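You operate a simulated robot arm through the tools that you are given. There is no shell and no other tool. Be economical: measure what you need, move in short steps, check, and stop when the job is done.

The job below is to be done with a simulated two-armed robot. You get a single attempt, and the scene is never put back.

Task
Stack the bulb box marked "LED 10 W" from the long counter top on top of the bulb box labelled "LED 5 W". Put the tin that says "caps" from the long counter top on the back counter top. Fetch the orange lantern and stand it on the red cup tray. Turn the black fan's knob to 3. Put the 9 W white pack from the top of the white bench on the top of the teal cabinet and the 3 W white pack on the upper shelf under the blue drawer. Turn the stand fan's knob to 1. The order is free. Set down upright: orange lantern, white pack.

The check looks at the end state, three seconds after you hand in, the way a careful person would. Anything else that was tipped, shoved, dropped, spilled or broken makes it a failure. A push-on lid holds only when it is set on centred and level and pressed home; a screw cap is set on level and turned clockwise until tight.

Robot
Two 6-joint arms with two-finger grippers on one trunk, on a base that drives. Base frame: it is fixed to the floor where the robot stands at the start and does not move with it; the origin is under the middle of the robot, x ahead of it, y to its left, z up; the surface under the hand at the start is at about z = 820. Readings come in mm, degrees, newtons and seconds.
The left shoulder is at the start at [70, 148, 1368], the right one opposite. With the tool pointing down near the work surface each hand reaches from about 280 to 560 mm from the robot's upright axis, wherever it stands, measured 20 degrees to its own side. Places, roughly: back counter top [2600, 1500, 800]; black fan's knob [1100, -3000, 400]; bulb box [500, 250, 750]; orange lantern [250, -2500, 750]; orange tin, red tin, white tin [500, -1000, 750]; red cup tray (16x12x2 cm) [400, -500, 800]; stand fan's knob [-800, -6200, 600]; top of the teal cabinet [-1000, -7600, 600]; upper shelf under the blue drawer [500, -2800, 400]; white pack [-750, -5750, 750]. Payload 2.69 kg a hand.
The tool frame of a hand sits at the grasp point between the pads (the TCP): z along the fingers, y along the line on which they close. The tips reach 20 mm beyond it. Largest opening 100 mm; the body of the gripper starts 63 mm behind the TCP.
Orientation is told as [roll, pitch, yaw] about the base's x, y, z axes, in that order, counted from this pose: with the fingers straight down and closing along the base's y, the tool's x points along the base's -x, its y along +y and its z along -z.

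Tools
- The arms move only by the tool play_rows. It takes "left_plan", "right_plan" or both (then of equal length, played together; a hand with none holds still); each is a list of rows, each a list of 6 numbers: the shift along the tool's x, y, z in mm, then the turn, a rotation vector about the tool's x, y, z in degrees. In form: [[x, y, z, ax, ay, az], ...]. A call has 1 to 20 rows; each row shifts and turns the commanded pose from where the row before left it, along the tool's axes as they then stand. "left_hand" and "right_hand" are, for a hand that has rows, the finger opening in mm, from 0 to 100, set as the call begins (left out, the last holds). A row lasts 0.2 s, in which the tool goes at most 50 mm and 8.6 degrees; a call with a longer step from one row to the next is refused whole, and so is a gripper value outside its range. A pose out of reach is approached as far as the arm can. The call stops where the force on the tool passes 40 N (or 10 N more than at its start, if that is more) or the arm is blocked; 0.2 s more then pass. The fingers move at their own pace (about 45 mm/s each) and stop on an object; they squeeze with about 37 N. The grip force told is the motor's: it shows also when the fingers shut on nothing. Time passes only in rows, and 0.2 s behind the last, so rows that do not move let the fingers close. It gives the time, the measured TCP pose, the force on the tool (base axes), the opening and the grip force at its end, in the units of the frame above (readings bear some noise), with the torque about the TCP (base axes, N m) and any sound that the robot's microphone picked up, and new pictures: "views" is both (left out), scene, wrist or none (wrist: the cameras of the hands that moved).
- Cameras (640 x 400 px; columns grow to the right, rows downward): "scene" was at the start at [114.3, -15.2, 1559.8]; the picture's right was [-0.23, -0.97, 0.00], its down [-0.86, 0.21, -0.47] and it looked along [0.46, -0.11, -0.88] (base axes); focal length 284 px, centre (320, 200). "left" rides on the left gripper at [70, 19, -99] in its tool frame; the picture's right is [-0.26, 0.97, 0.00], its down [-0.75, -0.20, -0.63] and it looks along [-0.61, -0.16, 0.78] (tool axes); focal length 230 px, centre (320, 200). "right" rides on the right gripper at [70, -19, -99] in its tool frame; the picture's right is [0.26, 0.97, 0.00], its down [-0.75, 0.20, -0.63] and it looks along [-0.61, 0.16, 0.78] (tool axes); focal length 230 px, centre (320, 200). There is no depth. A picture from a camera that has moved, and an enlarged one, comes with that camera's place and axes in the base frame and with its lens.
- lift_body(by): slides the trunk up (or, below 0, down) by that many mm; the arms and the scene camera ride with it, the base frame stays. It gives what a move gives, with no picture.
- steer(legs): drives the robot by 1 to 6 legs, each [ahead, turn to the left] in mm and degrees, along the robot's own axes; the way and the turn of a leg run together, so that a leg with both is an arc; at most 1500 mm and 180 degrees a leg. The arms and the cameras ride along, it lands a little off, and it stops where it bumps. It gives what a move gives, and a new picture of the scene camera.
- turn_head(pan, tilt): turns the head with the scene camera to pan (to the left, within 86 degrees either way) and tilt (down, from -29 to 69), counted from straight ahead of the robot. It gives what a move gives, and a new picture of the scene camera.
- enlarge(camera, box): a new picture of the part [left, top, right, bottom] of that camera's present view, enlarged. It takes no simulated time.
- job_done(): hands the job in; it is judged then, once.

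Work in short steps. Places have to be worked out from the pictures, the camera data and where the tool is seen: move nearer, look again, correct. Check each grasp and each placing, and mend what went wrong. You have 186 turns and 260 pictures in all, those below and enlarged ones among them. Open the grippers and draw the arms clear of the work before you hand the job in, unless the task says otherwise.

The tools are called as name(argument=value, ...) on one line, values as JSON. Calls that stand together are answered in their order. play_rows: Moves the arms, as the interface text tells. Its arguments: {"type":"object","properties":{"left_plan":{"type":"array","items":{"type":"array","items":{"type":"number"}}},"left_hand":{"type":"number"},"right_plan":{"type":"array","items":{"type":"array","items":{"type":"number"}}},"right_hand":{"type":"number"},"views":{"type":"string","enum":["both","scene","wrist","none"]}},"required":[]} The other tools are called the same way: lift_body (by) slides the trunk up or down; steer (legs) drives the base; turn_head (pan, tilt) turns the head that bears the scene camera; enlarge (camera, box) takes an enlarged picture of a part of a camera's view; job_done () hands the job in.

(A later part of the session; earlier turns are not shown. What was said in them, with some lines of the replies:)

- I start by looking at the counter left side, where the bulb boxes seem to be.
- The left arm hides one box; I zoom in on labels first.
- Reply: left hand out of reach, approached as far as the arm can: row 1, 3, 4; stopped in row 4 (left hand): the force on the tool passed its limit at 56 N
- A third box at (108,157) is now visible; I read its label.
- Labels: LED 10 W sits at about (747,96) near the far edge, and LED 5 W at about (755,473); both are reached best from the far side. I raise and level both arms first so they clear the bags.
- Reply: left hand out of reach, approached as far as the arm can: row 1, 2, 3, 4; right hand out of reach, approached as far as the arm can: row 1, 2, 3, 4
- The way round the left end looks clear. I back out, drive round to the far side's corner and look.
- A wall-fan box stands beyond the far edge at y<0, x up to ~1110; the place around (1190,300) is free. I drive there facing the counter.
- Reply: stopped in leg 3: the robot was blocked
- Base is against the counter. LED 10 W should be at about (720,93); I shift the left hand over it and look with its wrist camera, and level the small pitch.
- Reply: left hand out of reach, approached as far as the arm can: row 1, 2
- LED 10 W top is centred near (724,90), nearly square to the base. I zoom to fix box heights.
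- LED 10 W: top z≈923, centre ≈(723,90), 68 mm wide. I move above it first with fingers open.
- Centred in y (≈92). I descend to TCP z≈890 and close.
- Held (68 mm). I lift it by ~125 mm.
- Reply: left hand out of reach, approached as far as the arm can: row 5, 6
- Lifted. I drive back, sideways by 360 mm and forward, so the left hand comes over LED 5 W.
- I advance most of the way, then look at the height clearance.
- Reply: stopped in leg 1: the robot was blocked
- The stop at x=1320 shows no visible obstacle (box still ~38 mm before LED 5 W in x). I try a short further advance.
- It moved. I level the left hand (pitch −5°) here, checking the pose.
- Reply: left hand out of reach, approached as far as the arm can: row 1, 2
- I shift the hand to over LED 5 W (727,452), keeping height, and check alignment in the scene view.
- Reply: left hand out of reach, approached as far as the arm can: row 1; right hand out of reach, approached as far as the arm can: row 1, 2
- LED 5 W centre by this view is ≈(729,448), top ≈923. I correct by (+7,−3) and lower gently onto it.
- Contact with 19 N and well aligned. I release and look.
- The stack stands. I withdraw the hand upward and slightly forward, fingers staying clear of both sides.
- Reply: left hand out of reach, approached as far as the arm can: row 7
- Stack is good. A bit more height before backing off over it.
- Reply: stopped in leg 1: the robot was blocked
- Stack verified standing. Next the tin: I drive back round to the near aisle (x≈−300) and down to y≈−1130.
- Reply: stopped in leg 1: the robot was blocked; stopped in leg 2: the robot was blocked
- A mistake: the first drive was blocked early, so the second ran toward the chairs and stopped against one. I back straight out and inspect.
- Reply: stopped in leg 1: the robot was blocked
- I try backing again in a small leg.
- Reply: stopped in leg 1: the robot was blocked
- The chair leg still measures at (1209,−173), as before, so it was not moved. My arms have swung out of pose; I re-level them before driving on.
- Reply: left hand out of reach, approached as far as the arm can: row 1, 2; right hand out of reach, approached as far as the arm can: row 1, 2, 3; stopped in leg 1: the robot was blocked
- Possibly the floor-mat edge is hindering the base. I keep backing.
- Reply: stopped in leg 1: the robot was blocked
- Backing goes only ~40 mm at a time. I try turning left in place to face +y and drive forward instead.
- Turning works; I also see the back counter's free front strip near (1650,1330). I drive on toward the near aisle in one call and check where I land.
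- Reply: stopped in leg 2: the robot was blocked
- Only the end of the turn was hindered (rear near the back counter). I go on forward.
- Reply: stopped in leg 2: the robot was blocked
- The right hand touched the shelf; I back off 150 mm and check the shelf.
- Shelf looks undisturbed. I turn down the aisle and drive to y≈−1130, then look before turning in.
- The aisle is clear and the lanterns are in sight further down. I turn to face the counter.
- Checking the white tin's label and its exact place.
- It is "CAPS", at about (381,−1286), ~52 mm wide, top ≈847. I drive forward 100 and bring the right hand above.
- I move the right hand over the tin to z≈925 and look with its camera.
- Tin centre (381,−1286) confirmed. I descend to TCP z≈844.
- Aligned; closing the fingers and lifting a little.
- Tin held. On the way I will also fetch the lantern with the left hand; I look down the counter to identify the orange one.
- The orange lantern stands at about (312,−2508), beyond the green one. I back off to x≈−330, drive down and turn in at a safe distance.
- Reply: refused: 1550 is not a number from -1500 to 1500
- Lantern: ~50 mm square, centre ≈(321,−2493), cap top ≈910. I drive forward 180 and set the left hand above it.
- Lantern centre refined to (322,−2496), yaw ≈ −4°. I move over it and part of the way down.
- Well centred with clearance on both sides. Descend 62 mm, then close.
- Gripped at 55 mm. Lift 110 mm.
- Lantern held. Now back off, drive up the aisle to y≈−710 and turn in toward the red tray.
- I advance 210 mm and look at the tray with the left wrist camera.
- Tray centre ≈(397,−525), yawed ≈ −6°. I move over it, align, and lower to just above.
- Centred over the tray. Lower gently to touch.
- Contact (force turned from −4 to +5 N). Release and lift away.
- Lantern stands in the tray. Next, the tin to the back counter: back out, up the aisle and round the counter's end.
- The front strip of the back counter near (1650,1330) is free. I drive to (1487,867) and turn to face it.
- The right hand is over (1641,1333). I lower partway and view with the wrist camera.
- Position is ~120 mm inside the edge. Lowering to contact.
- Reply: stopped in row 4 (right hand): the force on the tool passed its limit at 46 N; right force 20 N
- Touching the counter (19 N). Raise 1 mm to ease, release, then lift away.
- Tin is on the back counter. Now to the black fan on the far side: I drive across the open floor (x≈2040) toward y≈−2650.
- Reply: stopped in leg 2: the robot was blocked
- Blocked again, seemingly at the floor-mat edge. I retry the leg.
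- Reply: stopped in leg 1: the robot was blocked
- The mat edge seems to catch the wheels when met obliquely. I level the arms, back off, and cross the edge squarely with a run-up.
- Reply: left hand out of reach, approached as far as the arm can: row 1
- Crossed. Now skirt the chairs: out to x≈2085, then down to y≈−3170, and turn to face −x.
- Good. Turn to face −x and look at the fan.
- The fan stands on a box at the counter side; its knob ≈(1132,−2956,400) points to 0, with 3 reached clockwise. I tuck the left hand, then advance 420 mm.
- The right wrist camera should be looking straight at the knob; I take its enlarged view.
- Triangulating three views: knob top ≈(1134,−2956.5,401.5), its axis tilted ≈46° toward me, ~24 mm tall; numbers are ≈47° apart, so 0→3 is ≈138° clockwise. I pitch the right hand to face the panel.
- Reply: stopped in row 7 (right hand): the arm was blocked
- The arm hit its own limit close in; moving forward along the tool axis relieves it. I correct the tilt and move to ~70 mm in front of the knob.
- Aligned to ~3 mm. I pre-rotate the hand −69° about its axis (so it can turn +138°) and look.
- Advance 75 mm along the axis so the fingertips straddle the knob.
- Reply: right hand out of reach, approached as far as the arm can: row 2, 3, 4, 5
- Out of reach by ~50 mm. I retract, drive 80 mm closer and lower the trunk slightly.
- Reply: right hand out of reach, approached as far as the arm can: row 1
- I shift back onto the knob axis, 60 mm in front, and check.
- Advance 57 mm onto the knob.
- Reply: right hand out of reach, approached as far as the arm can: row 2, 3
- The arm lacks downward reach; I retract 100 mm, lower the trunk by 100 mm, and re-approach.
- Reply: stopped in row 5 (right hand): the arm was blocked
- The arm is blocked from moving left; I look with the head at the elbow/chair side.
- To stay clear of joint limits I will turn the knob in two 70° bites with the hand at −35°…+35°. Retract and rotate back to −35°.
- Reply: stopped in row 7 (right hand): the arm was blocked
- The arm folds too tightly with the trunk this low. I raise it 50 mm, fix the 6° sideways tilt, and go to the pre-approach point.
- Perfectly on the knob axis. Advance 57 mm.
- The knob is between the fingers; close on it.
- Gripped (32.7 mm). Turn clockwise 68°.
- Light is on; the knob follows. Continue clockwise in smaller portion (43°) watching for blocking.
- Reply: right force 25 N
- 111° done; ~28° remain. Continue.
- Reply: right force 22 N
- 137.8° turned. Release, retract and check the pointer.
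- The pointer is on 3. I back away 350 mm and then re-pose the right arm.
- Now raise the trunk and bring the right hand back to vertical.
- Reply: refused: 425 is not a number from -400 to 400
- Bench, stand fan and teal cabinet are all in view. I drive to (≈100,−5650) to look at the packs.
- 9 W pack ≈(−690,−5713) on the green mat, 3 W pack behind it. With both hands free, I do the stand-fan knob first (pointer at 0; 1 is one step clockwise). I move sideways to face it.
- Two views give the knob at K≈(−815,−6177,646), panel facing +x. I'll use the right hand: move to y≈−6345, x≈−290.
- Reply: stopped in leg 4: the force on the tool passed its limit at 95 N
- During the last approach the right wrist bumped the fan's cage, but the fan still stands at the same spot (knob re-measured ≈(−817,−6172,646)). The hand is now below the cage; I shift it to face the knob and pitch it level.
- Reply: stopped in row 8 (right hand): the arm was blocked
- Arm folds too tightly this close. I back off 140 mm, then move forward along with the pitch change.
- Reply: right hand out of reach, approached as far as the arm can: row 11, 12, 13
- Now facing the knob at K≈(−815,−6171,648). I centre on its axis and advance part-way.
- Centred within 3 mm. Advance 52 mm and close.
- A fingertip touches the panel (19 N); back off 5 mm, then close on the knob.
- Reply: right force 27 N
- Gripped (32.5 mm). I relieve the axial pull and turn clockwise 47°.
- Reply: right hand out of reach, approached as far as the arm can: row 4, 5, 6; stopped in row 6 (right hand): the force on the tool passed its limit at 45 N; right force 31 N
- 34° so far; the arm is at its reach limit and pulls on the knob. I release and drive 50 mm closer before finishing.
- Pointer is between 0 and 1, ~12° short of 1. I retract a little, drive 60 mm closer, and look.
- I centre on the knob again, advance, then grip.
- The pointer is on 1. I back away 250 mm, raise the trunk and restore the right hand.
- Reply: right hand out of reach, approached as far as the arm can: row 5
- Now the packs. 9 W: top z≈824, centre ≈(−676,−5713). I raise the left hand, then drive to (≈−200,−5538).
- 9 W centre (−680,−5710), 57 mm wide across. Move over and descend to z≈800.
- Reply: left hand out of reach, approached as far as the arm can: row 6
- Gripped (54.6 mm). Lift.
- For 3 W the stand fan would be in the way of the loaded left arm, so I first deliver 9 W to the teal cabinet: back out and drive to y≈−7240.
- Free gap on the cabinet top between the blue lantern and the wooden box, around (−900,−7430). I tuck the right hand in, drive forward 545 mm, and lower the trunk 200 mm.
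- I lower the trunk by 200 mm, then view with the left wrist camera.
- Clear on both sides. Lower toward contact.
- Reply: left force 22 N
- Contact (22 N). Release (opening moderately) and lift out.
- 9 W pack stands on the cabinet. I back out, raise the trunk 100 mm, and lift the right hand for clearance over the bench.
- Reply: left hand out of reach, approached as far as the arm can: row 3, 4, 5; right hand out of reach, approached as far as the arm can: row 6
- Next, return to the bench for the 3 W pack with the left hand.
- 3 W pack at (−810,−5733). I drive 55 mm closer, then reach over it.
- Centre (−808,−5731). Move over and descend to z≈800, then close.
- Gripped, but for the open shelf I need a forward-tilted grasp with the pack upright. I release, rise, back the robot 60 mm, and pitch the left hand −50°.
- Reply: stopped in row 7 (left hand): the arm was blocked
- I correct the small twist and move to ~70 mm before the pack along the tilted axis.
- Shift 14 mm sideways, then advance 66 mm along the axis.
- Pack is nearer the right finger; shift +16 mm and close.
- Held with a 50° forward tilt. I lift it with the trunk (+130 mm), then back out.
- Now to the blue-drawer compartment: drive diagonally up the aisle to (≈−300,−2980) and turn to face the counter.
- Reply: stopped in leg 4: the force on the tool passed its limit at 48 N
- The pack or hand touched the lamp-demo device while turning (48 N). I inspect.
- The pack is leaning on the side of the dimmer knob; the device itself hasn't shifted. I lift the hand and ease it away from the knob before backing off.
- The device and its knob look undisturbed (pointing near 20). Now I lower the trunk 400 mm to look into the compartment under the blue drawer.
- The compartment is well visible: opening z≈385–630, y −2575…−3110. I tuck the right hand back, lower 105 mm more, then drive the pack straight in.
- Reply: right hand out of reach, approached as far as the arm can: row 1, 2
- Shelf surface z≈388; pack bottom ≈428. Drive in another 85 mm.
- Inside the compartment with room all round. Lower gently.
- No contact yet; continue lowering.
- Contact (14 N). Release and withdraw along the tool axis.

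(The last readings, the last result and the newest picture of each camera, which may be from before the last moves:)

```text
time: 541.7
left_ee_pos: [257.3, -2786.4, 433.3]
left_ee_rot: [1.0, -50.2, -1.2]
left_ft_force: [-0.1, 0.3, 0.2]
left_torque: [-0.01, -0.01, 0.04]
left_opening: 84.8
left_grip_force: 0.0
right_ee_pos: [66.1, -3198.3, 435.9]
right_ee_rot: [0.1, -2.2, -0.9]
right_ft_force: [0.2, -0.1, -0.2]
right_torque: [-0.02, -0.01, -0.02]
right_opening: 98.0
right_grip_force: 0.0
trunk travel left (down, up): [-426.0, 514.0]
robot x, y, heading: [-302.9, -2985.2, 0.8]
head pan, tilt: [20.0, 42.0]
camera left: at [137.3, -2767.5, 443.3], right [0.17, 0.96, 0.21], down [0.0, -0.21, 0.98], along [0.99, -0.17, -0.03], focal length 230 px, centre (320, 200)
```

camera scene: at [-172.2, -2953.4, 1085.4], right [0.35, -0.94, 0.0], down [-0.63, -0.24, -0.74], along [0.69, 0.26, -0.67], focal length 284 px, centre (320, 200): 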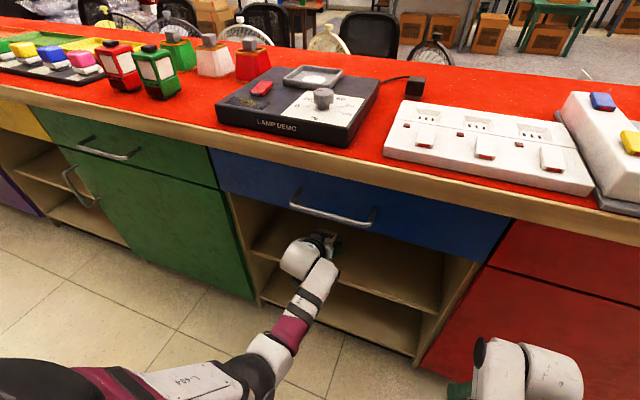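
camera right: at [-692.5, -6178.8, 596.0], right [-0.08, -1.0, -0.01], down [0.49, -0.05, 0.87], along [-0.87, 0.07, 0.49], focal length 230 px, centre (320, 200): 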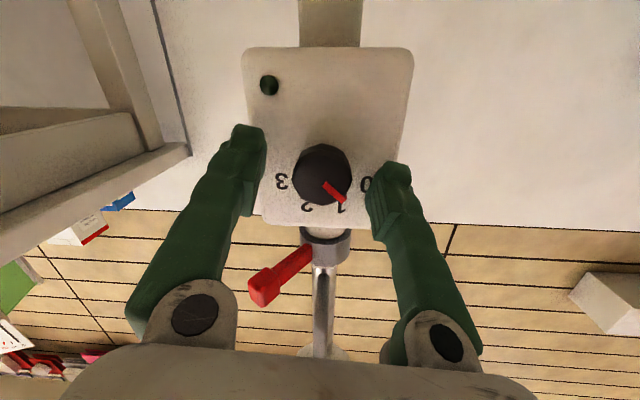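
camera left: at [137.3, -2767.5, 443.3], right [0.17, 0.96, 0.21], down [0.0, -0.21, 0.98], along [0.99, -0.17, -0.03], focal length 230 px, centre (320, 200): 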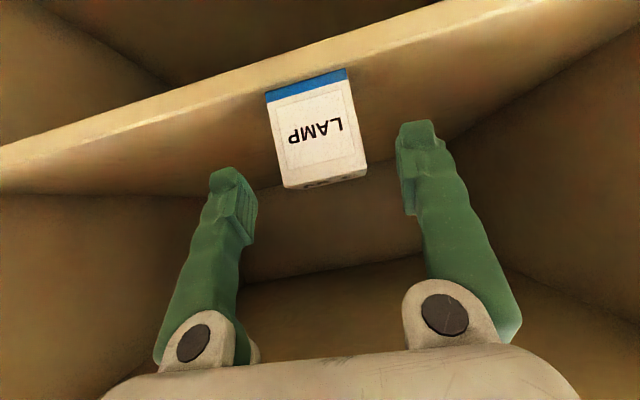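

The 3 W pack stands upright on the shelf. I back out and take a final look.

steer(legs=[[-150, 0]])

enlarge(camera="scene", box=[220, 60, 480, 300])

```text
time: 543.0
left_ee_pos: [108.9, -2789.1, 434.1]
left_ee_rot: [1.2, -50.2, -1.0]
left_ft_force: [0.5, -0.4, -0.5]
left_torque: [-0.03, -0.01, -0.01]
left_opening: 85.1
left_grip_force: 0.1
right_ee_pos: [-82.6, -3201.8, 435.5]
right_ee_rot: [0.1, -2.2, -0.8]
right_ft_force: [0.1, 0.1, 0.8]
right_torque: [-0.04, -0.01, 0.0]
right_opening: 98.0
right_grip_force: 0.1
trunk travel left (down, up): [-426.0, 514.0]
robot x, y, heading: [-454.2, -2986.0, 0.7]
head pan, tilt: [20.0, 42.0]
camera scene: at [-322.9, -2955.1, 1085.6], right [0.35, -0.94, 0.0], down [-0.63, -0.24, -0.74], along [0.7, 0.26, -0.67], focal length 284 px, centre (320, 200)
```

scene: 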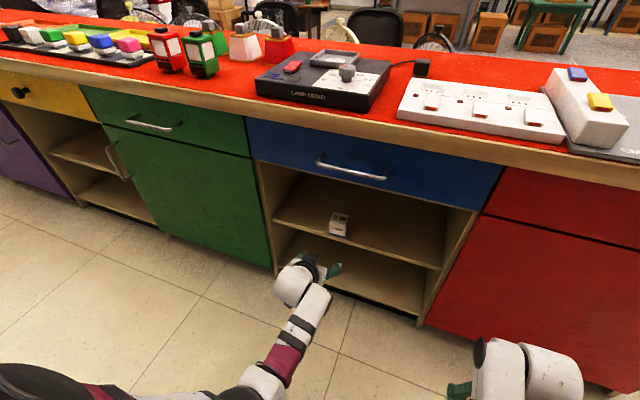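

```text
1.67 times, centred on (350, 180) of scene
camera zoom: at [-322.9, -2955.1, 1085.6], right [0.35, -0.94, 0.0], down [-0.63, -0.24, -0.74], along [0.7, 0.26, -0.67], focal length 474 px, centre (270, 233)
```

zoom: 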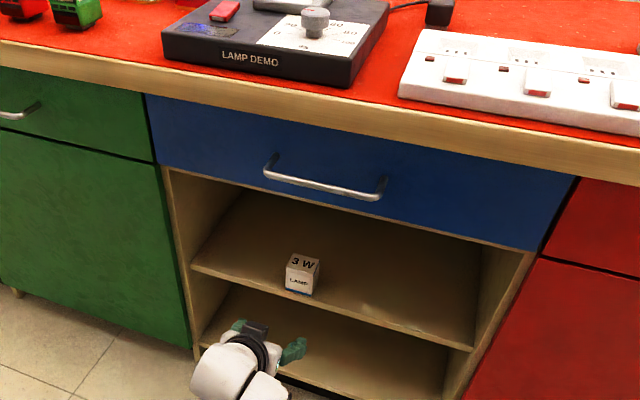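

The final view shows the 3 W pack upright on the upper shelf, both hands empty and clear of the work, so I hand in.

job_done()

```text
The job is handed in.
```

I finished every part of the job and handed it in, but I bumped three things along the way; none looked moved or knocked over afterwards.

**Placed or set:**
- The LED 10 W box is stacked on the LED 5 W box.
- The "caps" tin is on the back counter.
- The orange lantern stands in the red cup tray.
- The black fan's knob is at 3, and its light came on.
- The stand fan's knob is at 1. Its indicator light stayed dark.
- The 9 W pack stands on the teal cabinet, and the 3 W pack stands on the upper shelf under the blue drawer.

**Bumps along the way:**
- **Chair:** the robot drove up against one of the chairs on the far side of the long counter. Its leg measured in the same place afterwards, to within about 1 cm.
- **Stand fan:** the right hand hit the cage with about 95 N. The fan stayed upright, and its knob measured in the same place afterwards.
- **Lamp-demo device:** the 3 W pack pressed against its dimmer knob with about 48 N. The device did not shift, but I can't rule out that the dimmer knob turned slightly.
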